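You operate a simulated robot arm through the tools that you are given. There is no shell and no other tool. Be economical: measure what you need, move in short steps, check, and stop when the job is done.

Carry out the task below with a simulated robot arm. There is one attempt and no reset: what you move stays moved.

TASK
Put the nylon-collar screw that says "3" from the top of the rework bench on top of the grey battery there and the nylon-collar screw labelled "1" on top of the red weight.
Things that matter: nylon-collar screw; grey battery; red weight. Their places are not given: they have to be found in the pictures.

It is judged by the outcome, as a careful person would: the job done as asked, and still so three seconds after it is handed in. It fails if anything else is knocked over, pushed out of place, dropped, spilled or broken.

THE ROBOT
A 7-joint arm with a two-finger parallel gripper, fixed in place. Base frame: the origin is at the foot of the arm, x ahead of it, y to its left, z up; the work surface is at about z = 0. Lengths are in mm, angles in degrees, forces in N, time in s.
With the tool pointing down near the work surface it reaches from about 220 to 580 mm from the base axis. Its first joint turns from -66.0 to 66.0 degrees. Payload 2.5 kg.
Tool frame: the origin (TCP) lies between the finger pads and is the grasp point; the fingertips stand 23 mm ahead of it; z points along the fingers, y is the line along which they close. The gripper opens to 94 mm. The fingers are 38 mm wide and 10 mm thick; the gripper's body (54 by 96 mm) begins 39 mm behind the TCP.
Orientation is that of the tool frame in the base frame, as a unit quaternion [x, y, z, w]. With the fingers straight down and closing along the base's y, the tool's x points along the base's -x, its y along +y and its z along -z.

THE INTERFACE
- The arm moves only by the tool drive_tool. Its argument "series" is a list of rows, each a list of 7 numbers: the shift along the tool's x, y, z in mm, then the turn, a rotation vector about the tool's x, y, z in rad, then the opening, from 0 (shut) to 1 (fully open). In form: [[x, y, z, wx, wy, wz, grip], ...]. A call has 1 to 12 rows; each row is the pose to reach, as a shift and turn from the pose commanded when the call began, along the tool's axes at that moment. A row lasts 0.2 s, in which the tool goes at most 50 mm and 8.6 degrees; a call with a longer step from one row to the next is refused whole, and so is a gripper value outside its range. A pose out of reach is approached as far as the arm can. The call stops where the force on the tool passes 40 N (or 10 N more than at its start, if that is more) or the arm is blocked; 0.2 s more then pass. The fingers move at their own pace (about 108 mm/s each) and stop on an object; they squeeze with about 37 N. The grip force told is the motor's: it shows also when the fingers shut on nothing. Time passes only in rows, and 0.2 s behind the last, so rows that repeat a pose let the fingers close. It gives the time, the measured TCP pose, the force on the tool (base axes), the opening and the grip force at its end, in the units of the frame above (readings bear some noise), and new pictures: "show" is both (left out), scene, wrist or none.
- Cameras (640 x 400 px; columns grow to the right, rows downward): "scene" is fixed at [118.6, -405.2, 537.7]; the picture's right is [0.84, -0.54, 0.00], its down [-0.33, -0.52, -0.79] and it looks along [0.43, 0.66, -0.61] (base axes); focal length 343 px, centre (320, 200). "wrist" rides on the gripper at [-39, 0, -44] in the tool frame; the picture's right is [0.00, -1.00, 0.00], its down [0.97, 0.00, -0.24] and it looks along [0.24, 0.00, 0.97] (tool axes); focal length 218 px, centre (320, 200).
- pixel_to_xyz(camera, pixels): there is no depth. For up to 12 entries [column, row, z] of the newest picture of that camera ("zoom" is the newest enlarged one), the place [x, y] in the base frame at which the ray of that pixel passes the height z, good to about 2 mm. No time passes.
- zoom(camera, box): a new picture of the part [left, top, right, bottom] of that camera's present view, enlarged. No time passes.
- sign_off(): hands the job in; it is judged then, once.

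Work in short steps. Measure before you move; look again where a grasp or a placing could have gone wrong, and mend it. You have 60 turns and 120 pictures in all, the two below and enlarged ones among them. Open the gripper and draw the arm clear of the work before you hand the job in, unless the task says otherwise; then end with one line.

The tools are called after "Emit:" as name(argument=value, ...) on one line, values as JSON. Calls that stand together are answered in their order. drive_tool: Moves the arm, as the interface text tells. Its arguments: {"type":"object","properties":{"series":{"type":"array","items":{"type":"array","items":{"type":"number"}}},"show":{"type":"string","enum":["both","scene","wrist","none"]}},"required":["series"]} The other tools are called the same way: pixel_to_xyz (camera, pixels) gives the place at which the rays of pixels pass given heights; zoom (camera, box) takes an enlarged picture of a part of a camera's view; sign_off () hands the job in.

At the start:

```text
time: 0.0
ee_pos: [332.4, 108.2, 208.6]
ee_rot: [0.001, 1.0, -0.001, 0.0]
contact_force: [0.2, -0.9, -0.4]
finger_gap: 94.1
finger_force: 0.0
```

scene: 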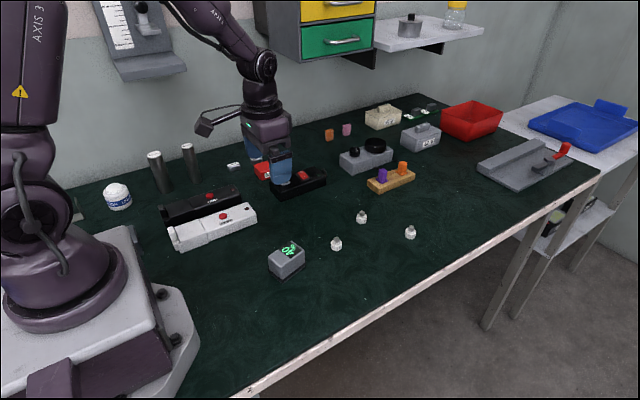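
wrist: 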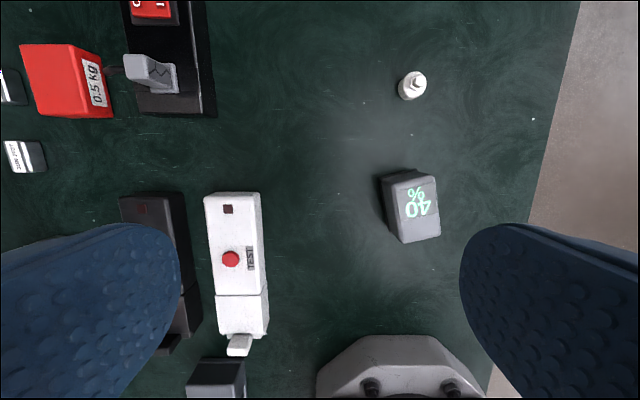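

The screws appear at scene (336,243), (361,217), (410,232). I zoom to read labels and to see the battery and the weight.

Emit:
zoom(camera="scene", box=[310, 190, 440, 270])

Emit:
zoom(camera="scene", box=[220, 90, 460, 240])

Emit:
zoom(camera="wrist", box=[340, 50, 500, 250])

Emit:
pixel_to_xyz(camera="scene", pixels=[[336, 250, 0], [361, 222, 0], [410, 238, 0], [287, 260, 30], [262, 170, 40]])

Emit:
pixel_to_xyz(camera="wrist", pixels=[[412, 87, 10], [411, 205, 30], [65, 80, 40]])

```text
4.92 times, centred on (375, 230) of scene
```

zoom: 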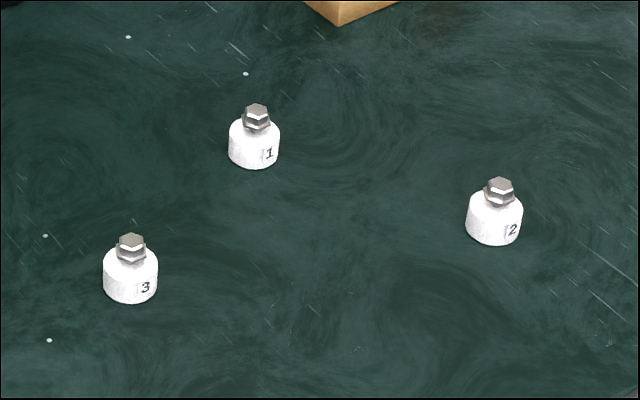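

```text
2.67 times, centred on (340, 165) of scene
```

zoom: 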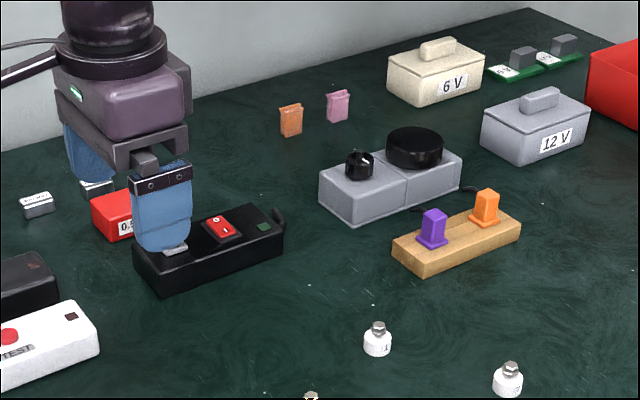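

```text
2.00 times, centred on (420, 150) of wrist
```

zoom: 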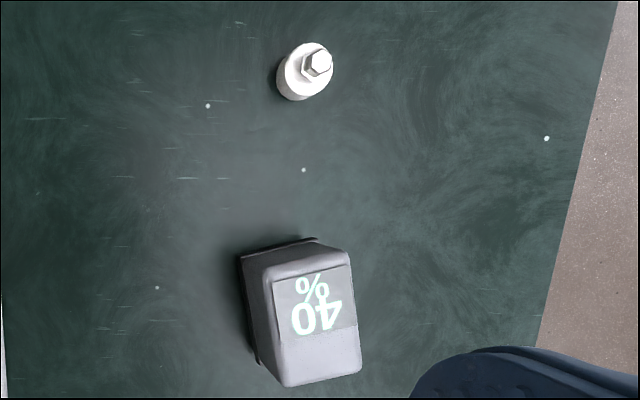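

```text
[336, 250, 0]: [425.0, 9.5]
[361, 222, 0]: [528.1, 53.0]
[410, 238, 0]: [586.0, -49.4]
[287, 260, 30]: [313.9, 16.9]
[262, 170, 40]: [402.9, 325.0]
```

```text
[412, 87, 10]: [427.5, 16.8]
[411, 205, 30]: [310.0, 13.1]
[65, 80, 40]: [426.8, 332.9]
```

Screw 3 is the near one, screw 1 the one behind it. There are two grey candidates for the battery (the 40% block and the "12 V" box), so I look closer.

Emit:
zoom(camera="scene", box=[355, 90, 455, 160])

Emit:
zoom(camera="scene", box=[250, 225, 330, 285])

Emit:
pixel_to_xyz(camera="scene", pixels=[[421, 150, 0], [383, 128, 0], [421, 130, 40]])

```text
5.71 times, centred on (405, 125) of scene
```

zoom: 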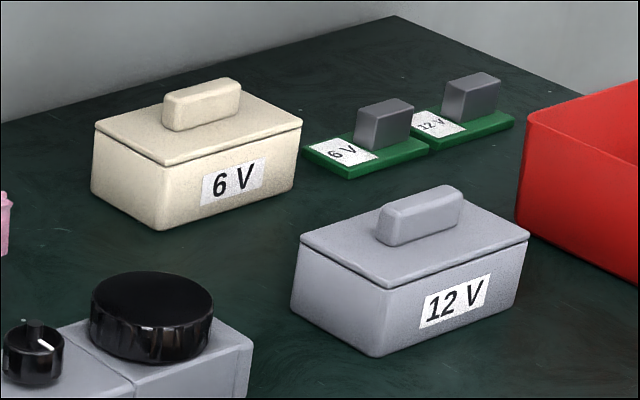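

```text
6.67 times, centred on (290, 255) of scene
```

zoom: 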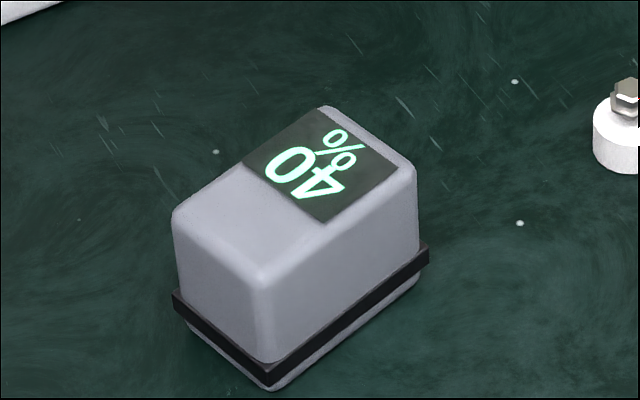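

```text
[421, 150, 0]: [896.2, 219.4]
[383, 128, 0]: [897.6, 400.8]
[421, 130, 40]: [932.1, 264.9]
```

The "12 V" box is out of reach (a lidded transformer-style box); the grey block with the 40% charge display is the battery, at about (312,15). I move above screw 3 to measure more closely.

Emit:
drive_tool(series=[[-24, -23, 18, 0, 0, 0, 1], [-48, -46, 36, 0, 0, 0, 1], [-72, -70, 54, 0, 0, 0, 1], [-96, -93, 70, 0, 0, 0, 1], [-96, -93, 88, 0, 0, 0, 1]])

```text
time: 1.2
ee_pos: [426.5, 14.6, 119.9]
ee_rot: [0.0, 1.0, 0.0, 0.0]
contact_force: [-0.1, -0.1, 0.8]
finger_gap: 94.1
finger_force: 0.1
```

scene: 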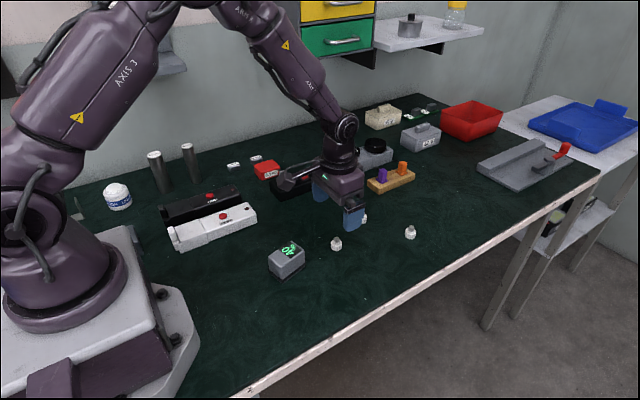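
wrist: 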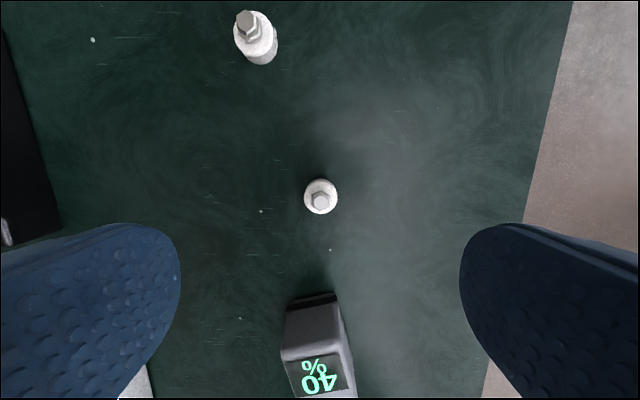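

Screw 3 shows at wrist (321,197). I locate it and screw 1 and the battery top.

Emit:
pixel_to_xyz(camera="wrist", pixels=[[321, 197, 13], [321, 200, 20], [321, 197, 0], [256, 40, 13], [249, 25, 20], [312, 304, 0]])

Emit:
zoom(camera="wrist", box=[220, 0, 380, 100])

Emit:
zoom(camera="wrist", box=[280, 170, 360, 220])

Emit:
zoom(camera="scene", box=[220, 140, 300, 190])

Emit:
zoom(camera="scene", box=[310, 215, 374, 255])

```text
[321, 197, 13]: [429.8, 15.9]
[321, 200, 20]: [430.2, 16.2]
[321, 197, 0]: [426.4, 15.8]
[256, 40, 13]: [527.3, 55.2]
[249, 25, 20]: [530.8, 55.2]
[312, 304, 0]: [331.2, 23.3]
```

```text
4.00 times, centred on (300, 50) of wrist
```

zoom: 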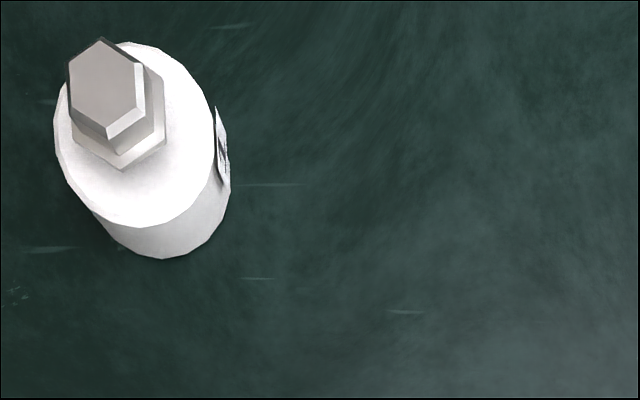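

```text
8.00 times, centred on (320, 195) of wrist
```

zoom: 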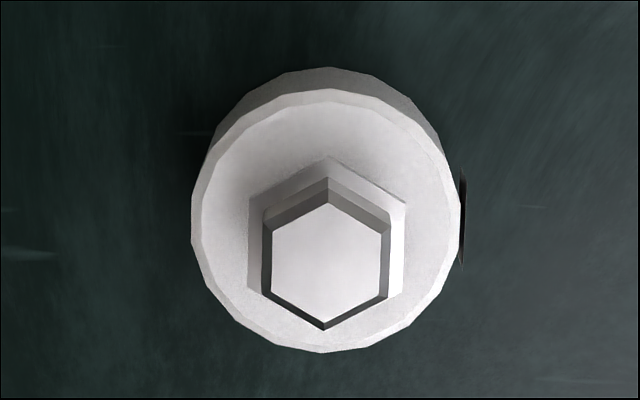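

```text
8.00 times, centred on (260, 165) of scene
```

zoom: 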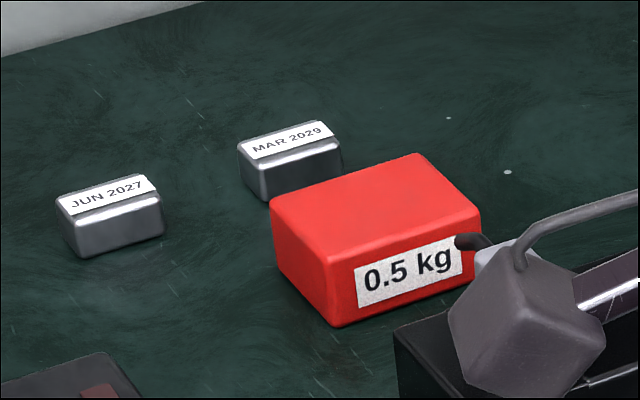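

```text
10.00 times, centred on (342, 235) of scene
```

zoom: 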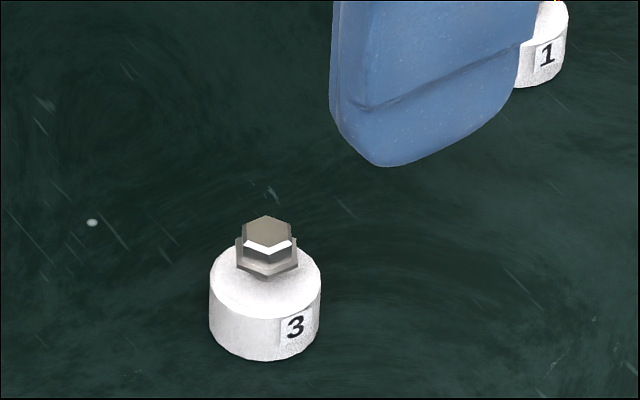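

Screw 3's collar (about 22 mm wide, 13 mm tall) is centred at about (429,16). I descend and close on it.

Emit:
drive_tool(series=[[-3, 1.4, 30, 0, 0, 0, 0.6], [-3, 1.4, 60, 0, 0, 0, 0.6], [-3, 1.4, 82, 0, 0, 0, 0.6], [-3, 1.4, 94.5, 0, 0, 0, 0.6], [-3, 1.4, 94.5, 0, 0, 0, 0.6]])

```text
time: 2.4
ee_pos: [429.8, 19.5, 25.3]
ee_rot: [0.0, 1.0, 0.0, -0.002]
contact_force: [-0.4, 0.4, -0.2]
finger_gap: 56.5
finger_force: 0.0
```

scene: 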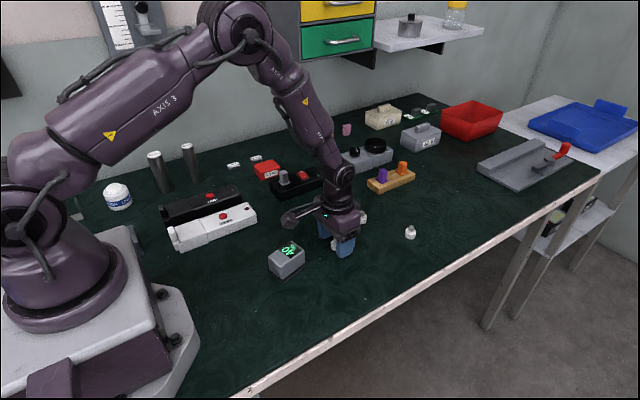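
wrist: 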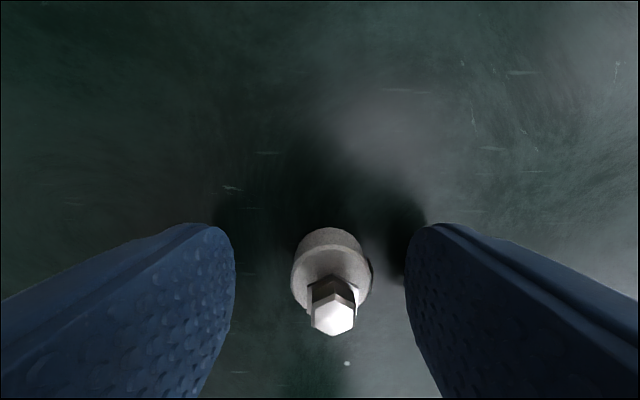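

The reading shows y=19.5, and the screw is off centre to the right (column 332), so I'm about 3.5 mm off. I check its place.

Emit:
pixel_to_xyz(camera="wrist", pixels=[[333, 318, 22], [331, 275, 13], [331, 238, 6]])

Emit:
drive_tool(series=[[0, -3.2, 0, 0, 0, 0, 0.6], [0, -3.2, 0, 0, 0, 0, 0.6]], show="wrist")

```text
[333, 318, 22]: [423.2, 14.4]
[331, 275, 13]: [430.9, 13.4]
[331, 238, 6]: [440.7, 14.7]
```

```text
time: 3.0
ee_pos: [431.6, 14.7, 25.9]
ee_rot: [0.0, 1.0, 0.0, 0.0]
contact_force: [-0.5, 0.6, -0.7]
finger_gap: 56.0
finger_force: 0.1
```

wrist: 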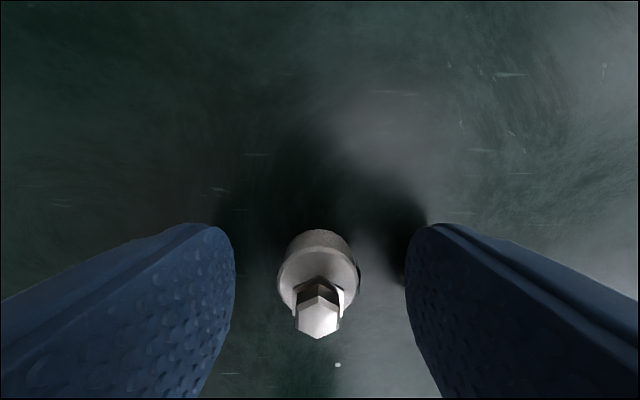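

Screw now centred (320). I close and lift slightly.

Emit:
drive_tool(series=[[0, 0, 0, 0, 0, 0, 0.3], [0, 0, 0, 0, 0, 0, 0.15], [0, 0, 0, 0, 0, 0, 0], [0, 0, 0, 0, 0, 0, 0], [0, 0, -30, 0, 0, 0, 0], [0, 0, -70, 0, 0, 0, 0], [0, 0, -95, 0, 0, 0, 0], [0, 0, -95, 0, 0, 0, 0]])

```text
time: 4.8
ee_pos: [432.3, 14.1, 118.3]
ee_rot: [0.0, 1.0, -0.001, 0.0]
contact_force: [0.4, -1.8, 0.0]
finger_gap: 22.0
finger_force: 36.9
```

scene: 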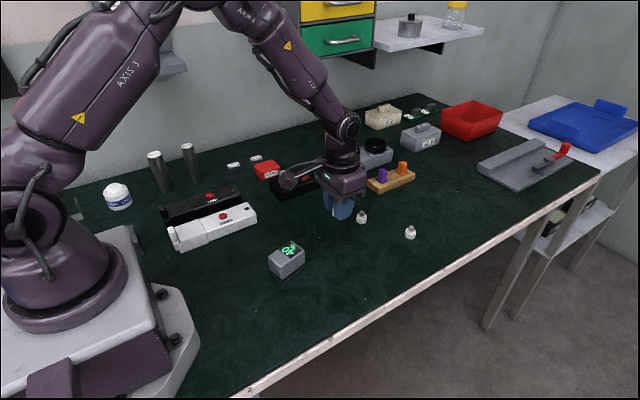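
wrist: 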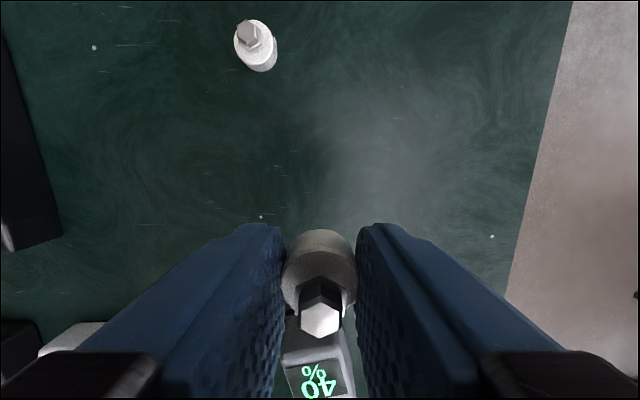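

Held (gap 22.0). Now I measure the battery's top and height from the scene picture.

Emit:
pixel_to_xyz(camera="scene", pixels=[[282.2, 283, 0], [281.7, 266, 25], [281.7, 266, 30], [281.7, 266, 35], [286, 253.7, 25], [286, 253.7, 30], [286, 253.7, 35], [303.5, 250.5, 30], [290.7, 241, 30], [267.8, 256.8, 30], [306, 263, 4], [268, 269, 8]])

```text
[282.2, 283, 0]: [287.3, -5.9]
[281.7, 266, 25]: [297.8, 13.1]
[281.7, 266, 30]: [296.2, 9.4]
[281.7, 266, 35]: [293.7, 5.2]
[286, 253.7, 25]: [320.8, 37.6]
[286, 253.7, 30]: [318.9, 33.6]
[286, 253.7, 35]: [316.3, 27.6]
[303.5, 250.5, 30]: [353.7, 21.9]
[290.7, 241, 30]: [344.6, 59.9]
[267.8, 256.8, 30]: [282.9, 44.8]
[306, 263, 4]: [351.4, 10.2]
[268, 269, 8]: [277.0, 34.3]
```

The battery seems about 45–50 mm tall. I move to a viewpoint beside and above it for triangulation.

Emit:
drive_tool(series=[[25, 16, -20, 0, 0, 0, 0], [50, 32, -40, 0, 0, 0, 0], [80, 50, -60, 0, 0, 0, 0], [80, 50, -60, 0, 0, 0, 0]], show="wrist")

Emit:
zoom(camera="wrist", box=[320, 150, 480, 250])

```text
time: 5.8
ee_pos: [351.5, 63.8, 180.9]
ee_rot: [0.001, 1.0, 0.0, 0.001]
contact_force: [0.2, 0.1, 0.3]
finger_gap: 22.0
finger_force: 37.2
```

wrist: 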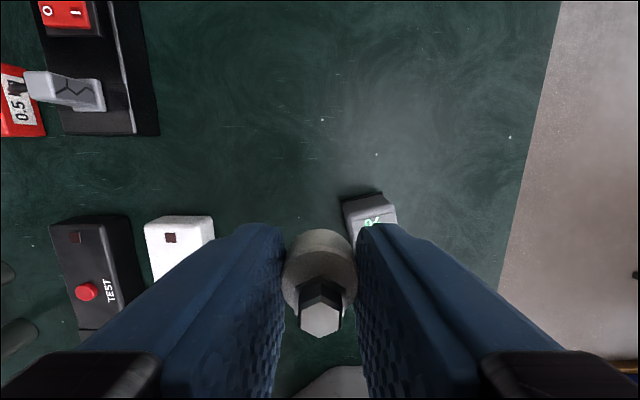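

```text
4.00 times, centred on (400, 200) of wrist
```

zoom: 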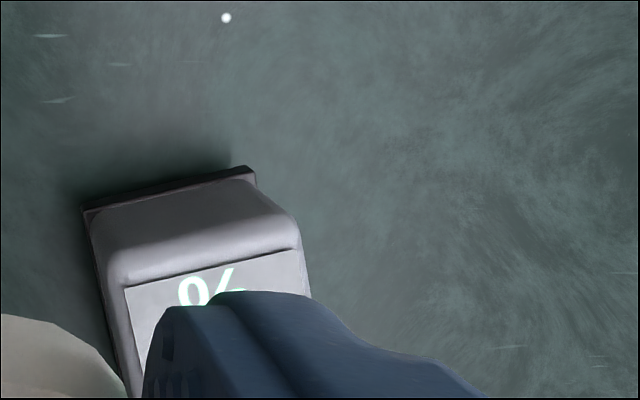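

Fingers hide the battery; I draw back 70 mm in x to see its whole top.

Emit:
drive_tool(series=[[35, -10, 0, 0, 0, 0, 0], [75, -20, 0, 0, 0, 0, 0], [75, -20, 0, 0, 0, 0, 0]])

Emit:
zoom(camera="wrist", box=[280, 100, 440, 200])

Emit:
zoom(camera="scene", box=[250, 225, 330, 285])

```text
time: 6.6
ee_pos: [276.1, 44.7, 181.6]
ee_rot: [0.001, 1.0, 0.0, 0.001]
contact_force: [-0.1, -0.3, -0.3]
finger_gap: 21.6
finger_force: 37.1
```

scene: 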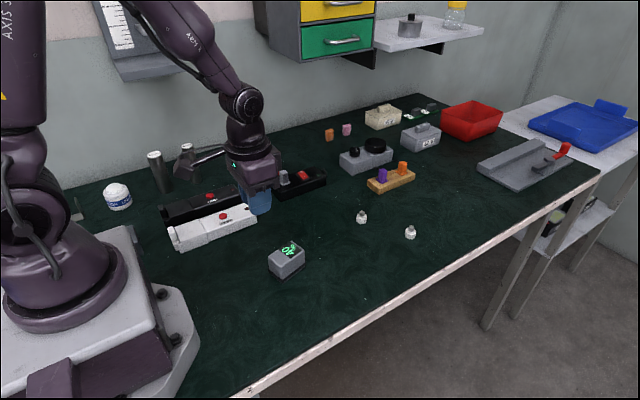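
wrist: 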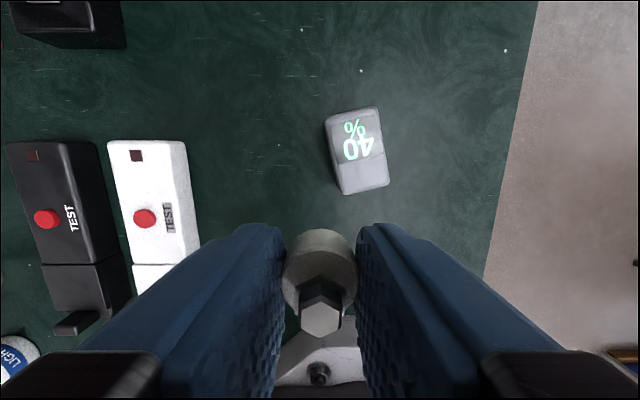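

```text
4.00 times, centred on (360, 150) of wrist
```

zoom: 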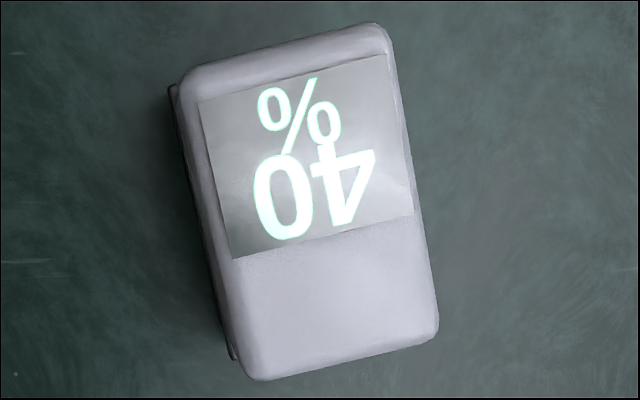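

```text
6.67 times, centred on (290, 255) of scene
```

zoom: 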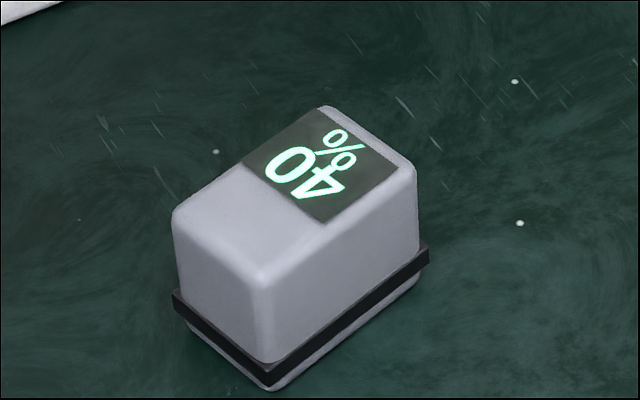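

I triangulate the display panel's corners in both pictures: wrist (383.2,153),(337.5,164.5) against scene (290.8,258.3),(278.3,249.3).

Emit:
pixel_to_xyz(camera="wrist", pixels=[[383.2, 153, 40], [383.2, 153, 50], [337.5, 164.5, 40], [337.5, 164.5, 50], [358, 149, 40], [358, 149, 50], [327.5, 117, 45], [375, 108, 45], [345, 194, 45], [388, 185, 45]])

Emit:
pixel_to_xyz(camera="scene", pixels=[[290.8, 258.3, 40], [290.8, 258.3, 50], [278.3, 249.3, 40], [278.3, 249.3, 50]])

```text
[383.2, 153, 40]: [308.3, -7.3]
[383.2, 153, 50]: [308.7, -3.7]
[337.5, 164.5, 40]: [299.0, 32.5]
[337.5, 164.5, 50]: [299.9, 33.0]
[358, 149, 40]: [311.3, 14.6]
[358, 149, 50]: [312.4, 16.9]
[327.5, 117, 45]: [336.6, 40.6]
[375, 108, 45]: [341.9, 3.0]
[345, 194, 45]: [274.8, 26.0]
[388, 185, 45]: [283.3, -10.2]
```

```text
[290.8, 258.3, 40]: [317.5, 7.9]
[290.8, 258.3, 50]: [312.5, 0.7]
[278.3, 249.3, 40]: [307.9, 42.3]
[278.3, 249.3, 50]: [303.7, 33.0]
```

The top is at about z = 51, centred at about (309,16). I move over it and come down to 8 mm clear.

Emit:
drive_tool(series=[[-16, -14, 20, 0, 0, 0, 0], [-33, -28.5, 40, 0, 0, 0, 0], [-33, -28.5, 70, 0, 0, 0, 0], [-33, -28.5, 94, 0, 0, 0, 0], [-33, -28.5, 94, 0, 0, 0, 0], [-33, -28.5, 94, 0, 0, 0, 0]])

Emit:
zoom(camera="scene", box=[250, 215, 330, 285])

```text
time: 8.0
ee_pos: [308.9, 17.9, 87.2]
ee_rot: [-0.001, 1.0, 0.0, 0.001]
contact_force: [0.9, 0.3, -0.5]
finger_gap: 22.1
finger_force: 37.1
```

scene: 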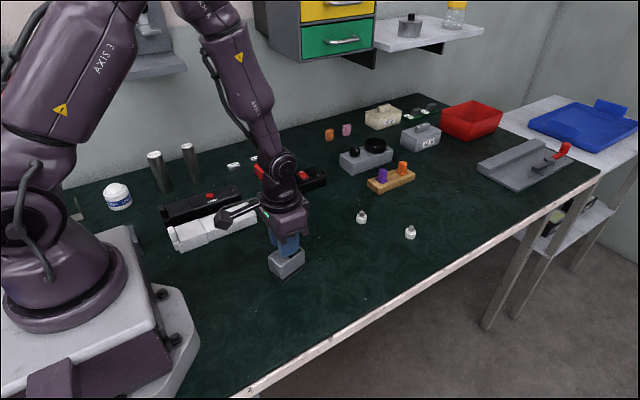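
wrist: 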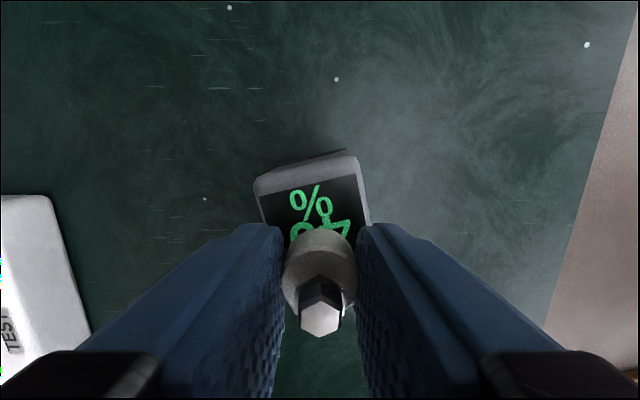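

```text
5.71 times, centred on (290, 250) of scene
```

zoom: 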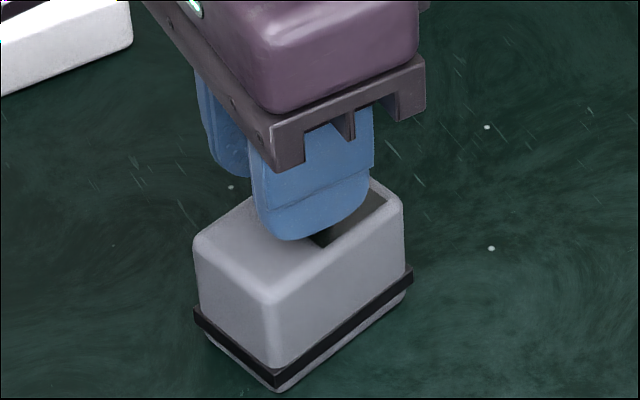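

I check the top's far edge from this close view, then step down gently.

Emit:
pixel_to_xyz(camera="wrist", pixels=[[258, 190, 50], [355, 163, 50], [305, 176, 50]])

Emit:
drive_tool(series=[[0, -1, 4, 0, 0, 0, 0], [0, -1, 6, 0, 0, 0, 0], [0, -1, 6, 0, 0, 0, 0]], show="none")

```text
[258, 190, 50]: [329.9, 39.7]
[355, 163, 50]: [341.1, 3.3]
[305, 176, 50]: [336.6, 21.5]
```

```text
time: 8.8
ee_pos: [308.8, 15.8, 80.1]
ee_rot: [0.0, 1.0, -0.001, -0.001]
contact_force: [0.7, 0.7, 0.0]
finger_gap: 21.8
finger_force: 37.0
```

Emit:
drive_tool(series=[[0, 0, 1, 0, 0, 0, 0], [0, 0, 2, 0, 0, 0, 0], [0, 0, 2, 0, 0, 0, 0]], show="none")

```text
time: 9.6
ee_pos: [309.0, 14.0, 77.9]
ee_rot: [0.0, 1.0, 0.001, 0.0]
contact_force: [-0.2, -0.4, 0.0]
finger_gap: 22.0
finger_force: 36.8
```

No contact yet; I go on down in 1 mm steps.

Emit:
drive_tool(series=[[0, 0, 1, 0, 0, 0, 0], [0, 0, 1.5, 0, 0, 0, 0], [0, 0, 1.5, 0, 0, 0, 0]], show="scene")

Emit:
zoom(camera="scene", box=[250, 215, 330, 285])

```text
time: 10.4
ee_pos: [308.1, 14.0, 76.4]
ee_rot: [0.001, 1.0, 0.001, 0.001]
contact_force: [-2.5, -0.4, 14.0]
finger_gap: 21.9
finger_force: 37.2
```

scene: 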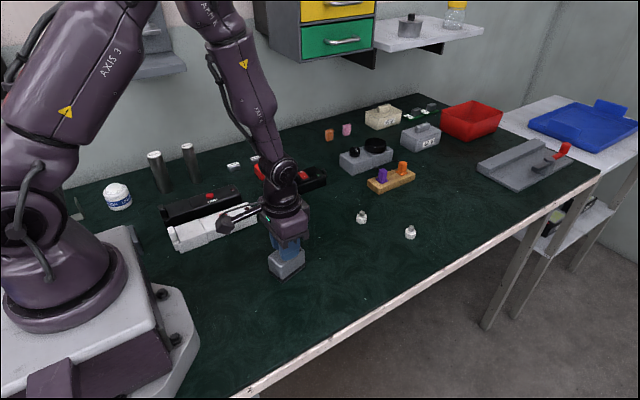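

```text
5.71 times, centred on (290, 250) of scene
```

zoom: 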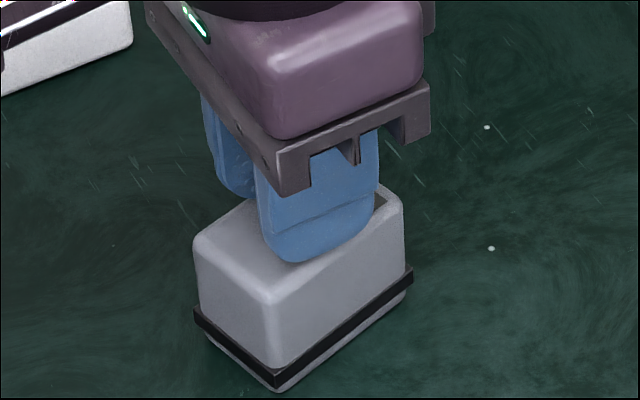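

Contact with 14 N: the screw sits on the battery. I relieve slightly, open, and rise straight up.

Emit:
drive_tool(series=[[0, 0, -0.6, 0, 0, 0, 0], [0, 0, -0.6, 0, 0, 0, 0.3], [0, 0, -0.6, 0, 0, 0, 0.45], [0, 0, -0.6, 0, 0, 0, 0.5], [0, 0, -20, 0, 0, 0, 0.5], [0, 0, -60, 0, 0, 0, 0.5], [0, 0, -100, 0, 0, 0, 0.7]])

Emit:
zoom(camera="scene", box=[250, 215, 330, 285])

```text
time: 12.0
ee_pos: [306.8, 14.7, 175.6]
ee_rot: [0.0, 1.0, 0.001, 0.0]
contact_force: [0.8, -0.9, -0.4]
finger_gap: 65.7
finger_force: 0.1
```

scene: 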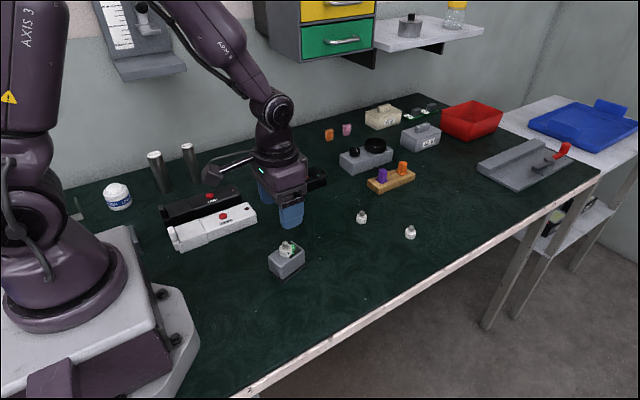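
wrist: 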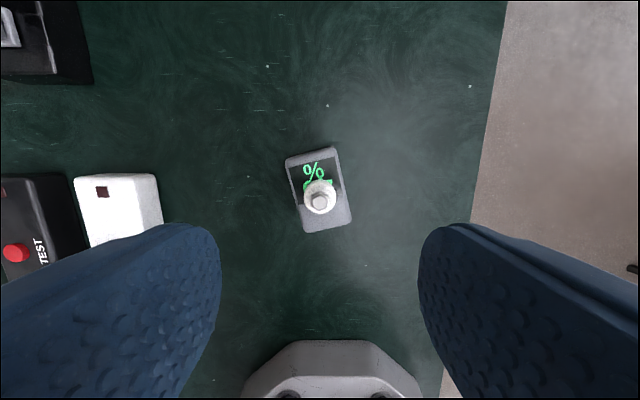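

```text
5.71 times, centred on (290, 250) of scene
```

zoom: 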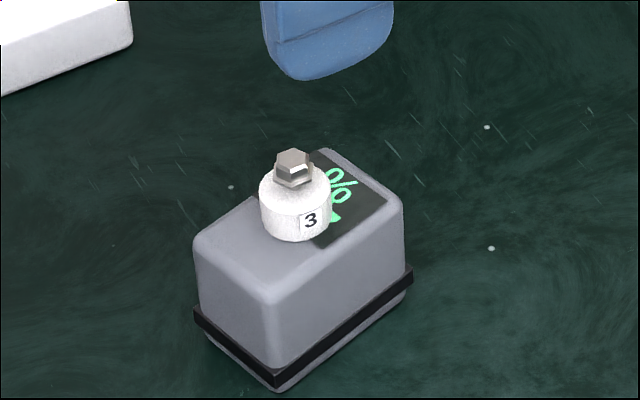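

Screw 3 stands well on the battery. Next I go over screw 1 at about (528,55), staying high.

Emit:
drive_tool(series=[[-45, 8, 0, 0, 0, 0, 0.7], [-90, 16, 0, 0, 0, 0, 0.7], [-135, 24, 10, 0, 0, 0, 0.7], [-180, 32, 25, 0, 0, 0, 0.7], [-219, 40, 45, 0, 0, 0, 0.7], [-219, 40, 55, 0, 0, 0, 0.7], [-219, 40, 55, 0, 0, 0, 0.7]])

Emit:
zoom(camera="wrist", box=[280, 160, 360, 210])

```text
time: 13.6
ee_pos: [527.6, 51.4, 121.7]
ee_rot: [0.001, 1.0, 0.0, 0.0]
contact_force: [-0.4, 0.1, -0.3]
finger_gap: 65.9
finger_force: 0.0
```

scene: 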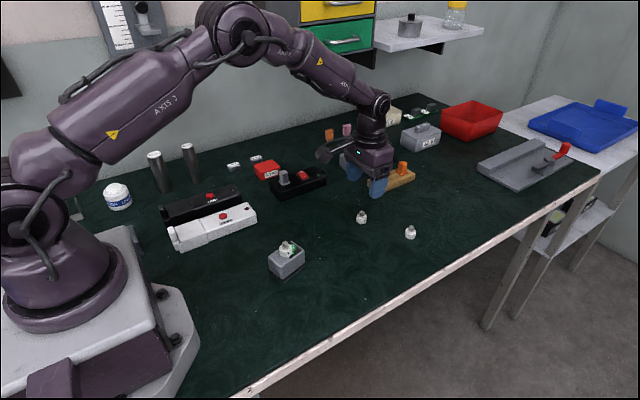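
wrist: 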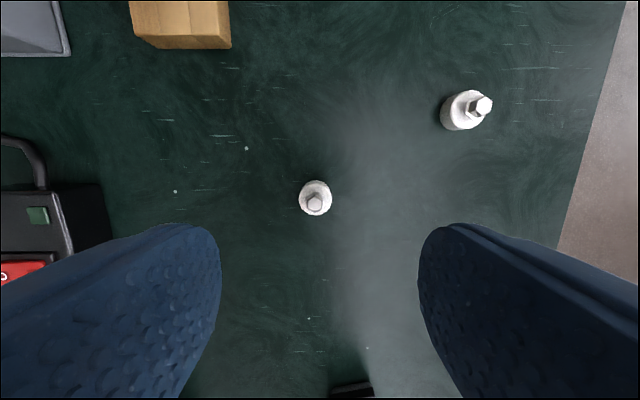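

```text
8.00 times, centred on (320, 185) of wrist
```

zoom: 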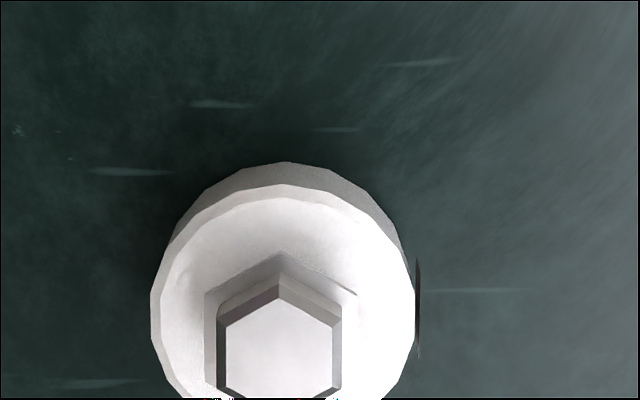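

Screw 1 collar at wrist (315,199): about 3 mm to +y and 3 mm to +x of the TCP. I descend, open 0.6, then check.

Emit:
drive_tool(series=[[-2.5, 3, 30, 0, 0, 0, 0.6], [-2.5, 3, 60, 0, 0, 0, 0.6], [-2.5, 3, 84, 0, 0, 0, 0.6], [-2.5, 3, 95, 0, 0, 0, 0.6], [-2.5, 3, 95, 0, 0, 0, 0.6]], show="wrist")

```text
time: 14.8
ee_pos: [529.9, 57.1, 25.9]
ee_rot: [0.0, 1.0, 0.0, 0.0]
contact_force: [-0.7, 0.6, -0.9]
finger_gap: 56.4
finger_force: 0.1
```

wrist: 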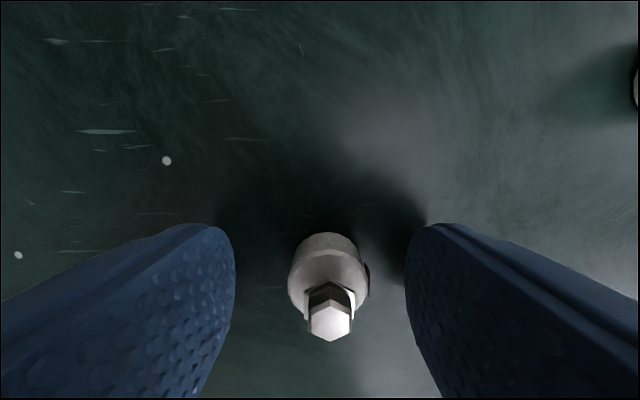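

The screw is 9 px right of centre; I shift -2.6 mm in y, close and lift.

Emit:
drive_tool(series=[[0, -2.6, 0, 0, 0, 0, 0.6], [0, -2.6, 0, 0, 0, 0, 0.4], [0, -2.6, 0, 0, 0, 0, 0.2], [0, -2.6, 0, 0, 0, 0, 0], [0, -2.6, 0, 0, 0, 0, 0], [0, -2.6, -30, 0, 0, 0, 0], [0, -2.6, -70, 0, 0, 0, 0], [0, -2.6, -110, 0, 0, 0, 0], [0, -2.6, -145, 0, 0, 0, 0], [0, -2.6, -145, 0, 0, 0, 0]])

```text
time: 17.0
ee_pos: [533.3, 53.8, 170.3]
ee_rot: [-0.001, 1.0, 0.0, 0.0]
contact_force: [-0.7, -0.4, -1.0]
finger_gap: 22.0
finger_force: 37.2
```

scene: 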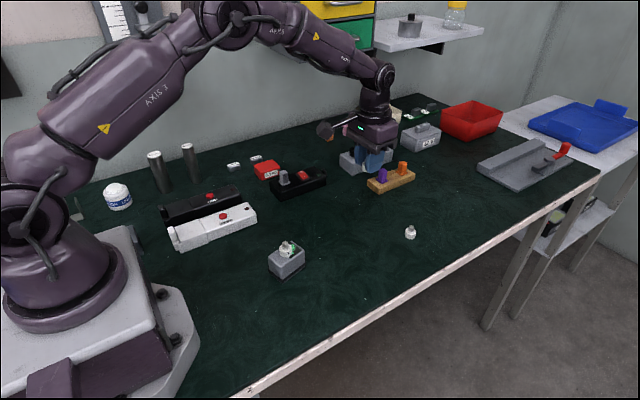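
wrist: 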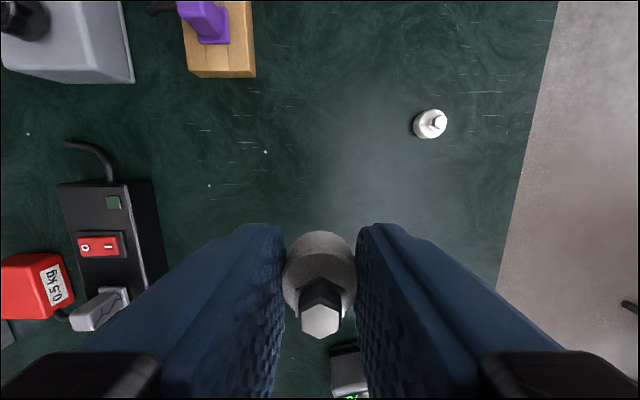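

Held (gap 22). I move to a viewpoint just short of the red weight, staying high.

Emit:
drive_tool(series=[[20, 34, -8, 0, 0, 0, 0], [40, 68, -16, 0, 0, 0, 0], [60, 103, -24, 0, 0, 0, 0], [80, 138, -24, 0, 0, 0, 0], [101, 173, -24, 0, 0, 0, 0], [122, 208, -24, 0, 0, 0, 0], [143, 243, -24, 0, 0, 0, 0], [143, 243, -24, 0, 0, 0, 0]])

Emit:
zoom(camera="wrist", box=[180, 80, 340, 180])

Emit:
zoom(camera="scene", box=[220, 140, 300, 190])

```text
time: 18.8
ee_pos: [387.4, 296.2, 196.1]
ee_rot: [0.0, 1.0, 0.0, -0.001]
contact_force: [0.8, 0.0, -0.1]
finger_gap: 22.2
finger_force: 36.9
```

scene: 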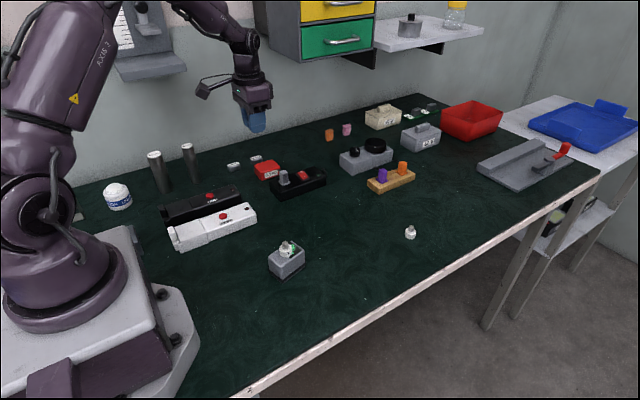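
wrist: 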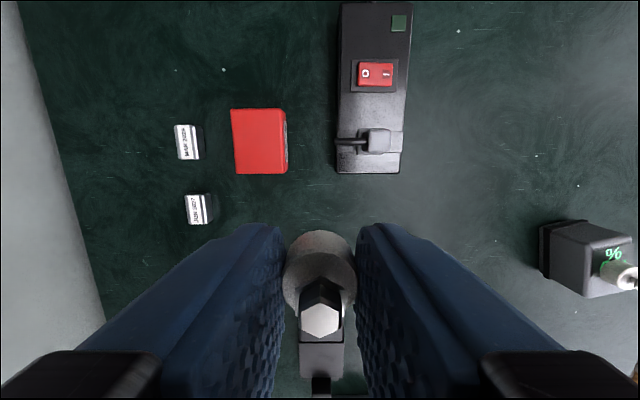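

```text
4.00 times, centred on (260, 130) of wrist
```

zoom: 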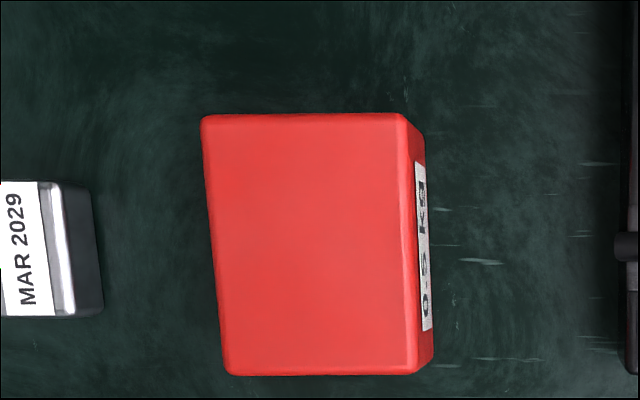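

```text
8.00 times, centred on (260, 165) of scene
```

zoom: 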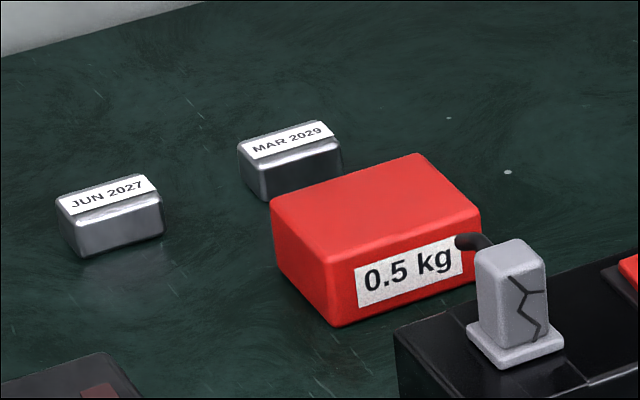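

I triangulate the weight's top: centre at wrist (258.5,141), scene (266.7,165.9).

Emit:
pixel_to_xyz(camera="wrist", pixels=[[258.5, 140.8, 20], [258.5, 140.8, 30], [258.5, 140.8, 40], [231, 108.7, 30], [284.5, 173, 30], [366, 140, 60]])

Emit:
pixel_to_xyz(camera="scene", pixels=[[266.7, 165.9, 20], [266.7, 165.9, 30], [266.7, 165.9, 40], [261, 180.5, 0], [261, 172.8, 20], [261, 172.8, 30]])

```text
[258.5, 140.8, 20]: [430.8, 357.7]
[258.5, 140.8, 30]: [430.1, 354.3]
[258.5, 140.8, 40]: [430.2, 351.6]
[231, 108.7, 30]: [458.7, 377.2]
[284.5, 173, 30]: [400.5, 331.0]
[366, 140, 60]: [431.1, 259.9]
```

```text
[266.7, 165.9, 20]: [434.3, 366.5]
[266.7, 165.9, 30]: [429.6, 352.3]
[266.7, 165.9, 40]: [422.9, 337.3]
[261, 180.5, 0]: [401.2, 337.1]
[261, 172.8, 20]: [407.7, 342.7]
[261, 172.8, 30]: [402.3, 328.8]
```

Top is at z ≈ 29, centre (430,354). I move over it and come down to about 8 mm clear.

Emit:
drive_tool(series=[[-20, 28, 0, 0, 0, 0, 0], [-41, 57, 0, 0, 0, 0, 0], [-41, 57, 40, 0, 0, 0, 0], [-41, 57, 80, 0, 0, 0, 0], [-41, 57, 115, 0, 0, 0, 0], [-41, 57, 132, 0, 0, 0, 0], [-41, 57, 132, 0, 0, 0, 0]])

Emit:
zoom(camera="scene", box=[220, 120, 320, 190])

```text
time: 20.4
ee_pos: [428.3, 354.0, 63.8]
ee_rot: [0.0, 1.0, 0.0, 0.002]
contact_force: [-0.7, 0.0, 0.2]
finger_gap: 21.7
finger_force: 37.1
```

scene: 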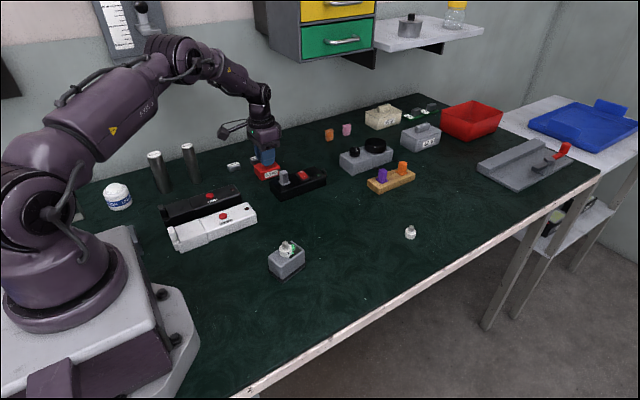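
wrist: 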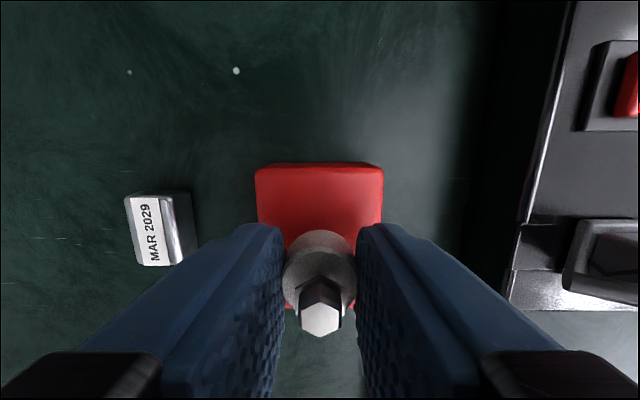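

```text
5.71 times, centred on (270, 155) of scene
```

zoom: 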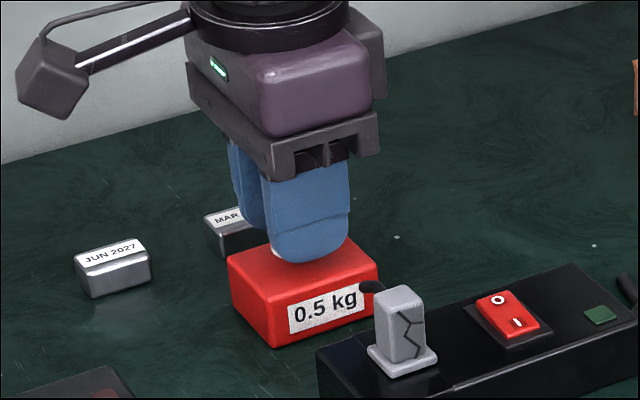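

Well centred over the weight. I step down toward contact.

Emit:
drive_tool(series=[[0, 0, 3, 0, 0, 0, 0], [0, 0, 5.5, 0, 0, 0, 0], [0, 0, 5.5, 0, 0, 0, 0]], show="none")

```text
time: 21.2
ee_pos: [427.8, 353.9, 58.4]
ee_rot: [0.0, 1.0, 0.0, -0.001]
contact_force: [0.0, -0.7, -0.8]
finger_gap: 21.7
finger_force: 36.6
```

Emit:
drive_tool(series=[[0, 0, 1, 0, 0, 0, 0], [0, 0, 2, 0, 0, 0, 0], [0, 0, 2, 0, 0, 0, 0]], show="none")

```text
time: 22.0
ee_pos: [429.8, 355.4, 57.3]
ee_rot: [-0.001, 1.0, 0.0, 0.0]
contact_force: [-0.5, -0.1, -0.6]
finger_gap: 21.9
finger_force: 36.8
```

Emit:
drive_tool(series=[[0, 0, 1, 0, 0, 0, 0], [0, 0, 1.5, 0, 0, 0, 0], [0, 0, 1.5, 0, 0, 0, 0]], show="none")

```text
time: 22.8
ee_pos: [427.9, 356.5, 56.7]
ee_rot: [0.0, 1.0, 0.001, 0.002]
contact_force: [-2.4, -1.8, 17.2]
finger_gap: 21.8
finger_force: 37.3
```

Contact at 17 N. I relieve, release and rise.

Emit:
drive_tool(series=[[0, 0, -0.7, 0, 0, 0, 0], [0, 0, -0.7, 0, 0, 0, 0.3], [0, 0, -0.7, 0, 0, 0, 0.45], [0, 0, -0.7, 0, 0, 0, 0.5], [0, 0, -20, 0, 0, 0, 0.5], [0, 0, -60, 0, 0, 0, 0.5], [0, 0, -100, 0, 0, 0, 0.5], [0, 0, -140, 0, 0, 0, 0.5], [35, -10, -140, 0, 0, 0, 0.5]])

Emit:
zoom(camera="scene", box=[220, 120, 320, 190])

Emit:
zoom(camera="scene", box=[250, 215, 330, 285])

```text
time: 24.8
ee_pos: [393.8, 343.1, 196.9]
ee_rot: [0.001, 1.0, 0.0, 0.0]
contact_force: [0.3, 0.9, -0.2]
finger_gap: 47.1
finger_force: 0.1
```

scene: 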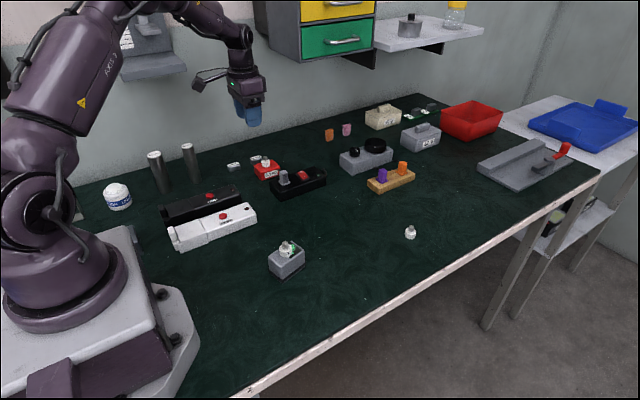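
wrist: 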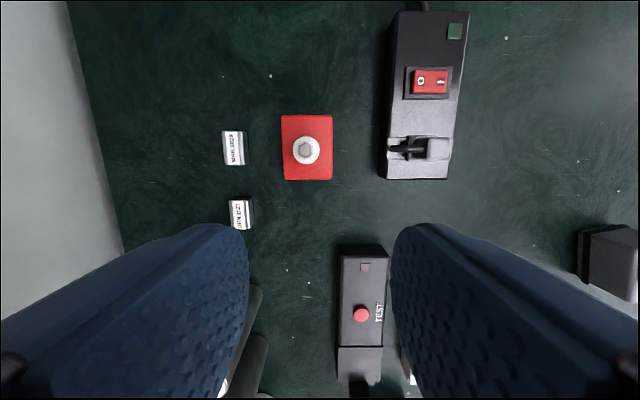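

```text
5.71 times, centred on (270, 155) of scene
```

zoom: 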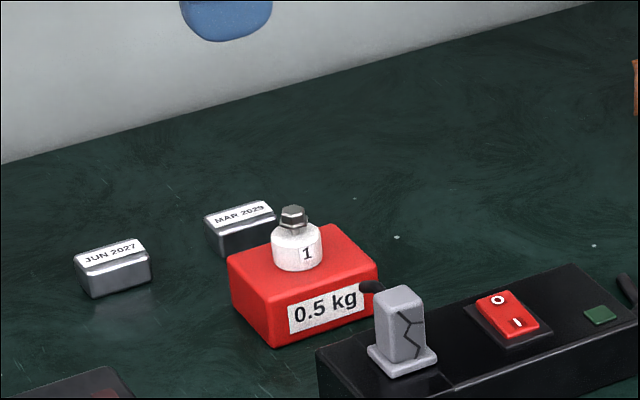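

```text
5.71 times, centred on (290, 250) of scene
```

zoom: 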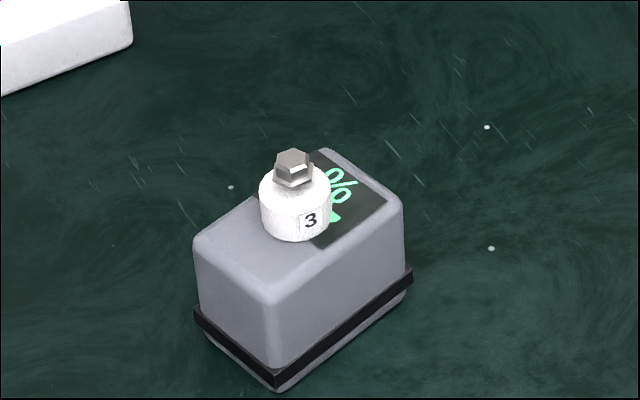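

Both screws stand upright in their places, the gripper is open and the arm is clear, so I hand the job in.

Emit:
sign_off()

```text
The job is handed in.
```

Screw "3" is standing on the grey battery (I took this to be the block showing 40%, not the grey "12 V" box) and screw "1" is standing on the red weight. The gripper is open, the arm is clear, and nothing else looked disturbed in the last pictures.
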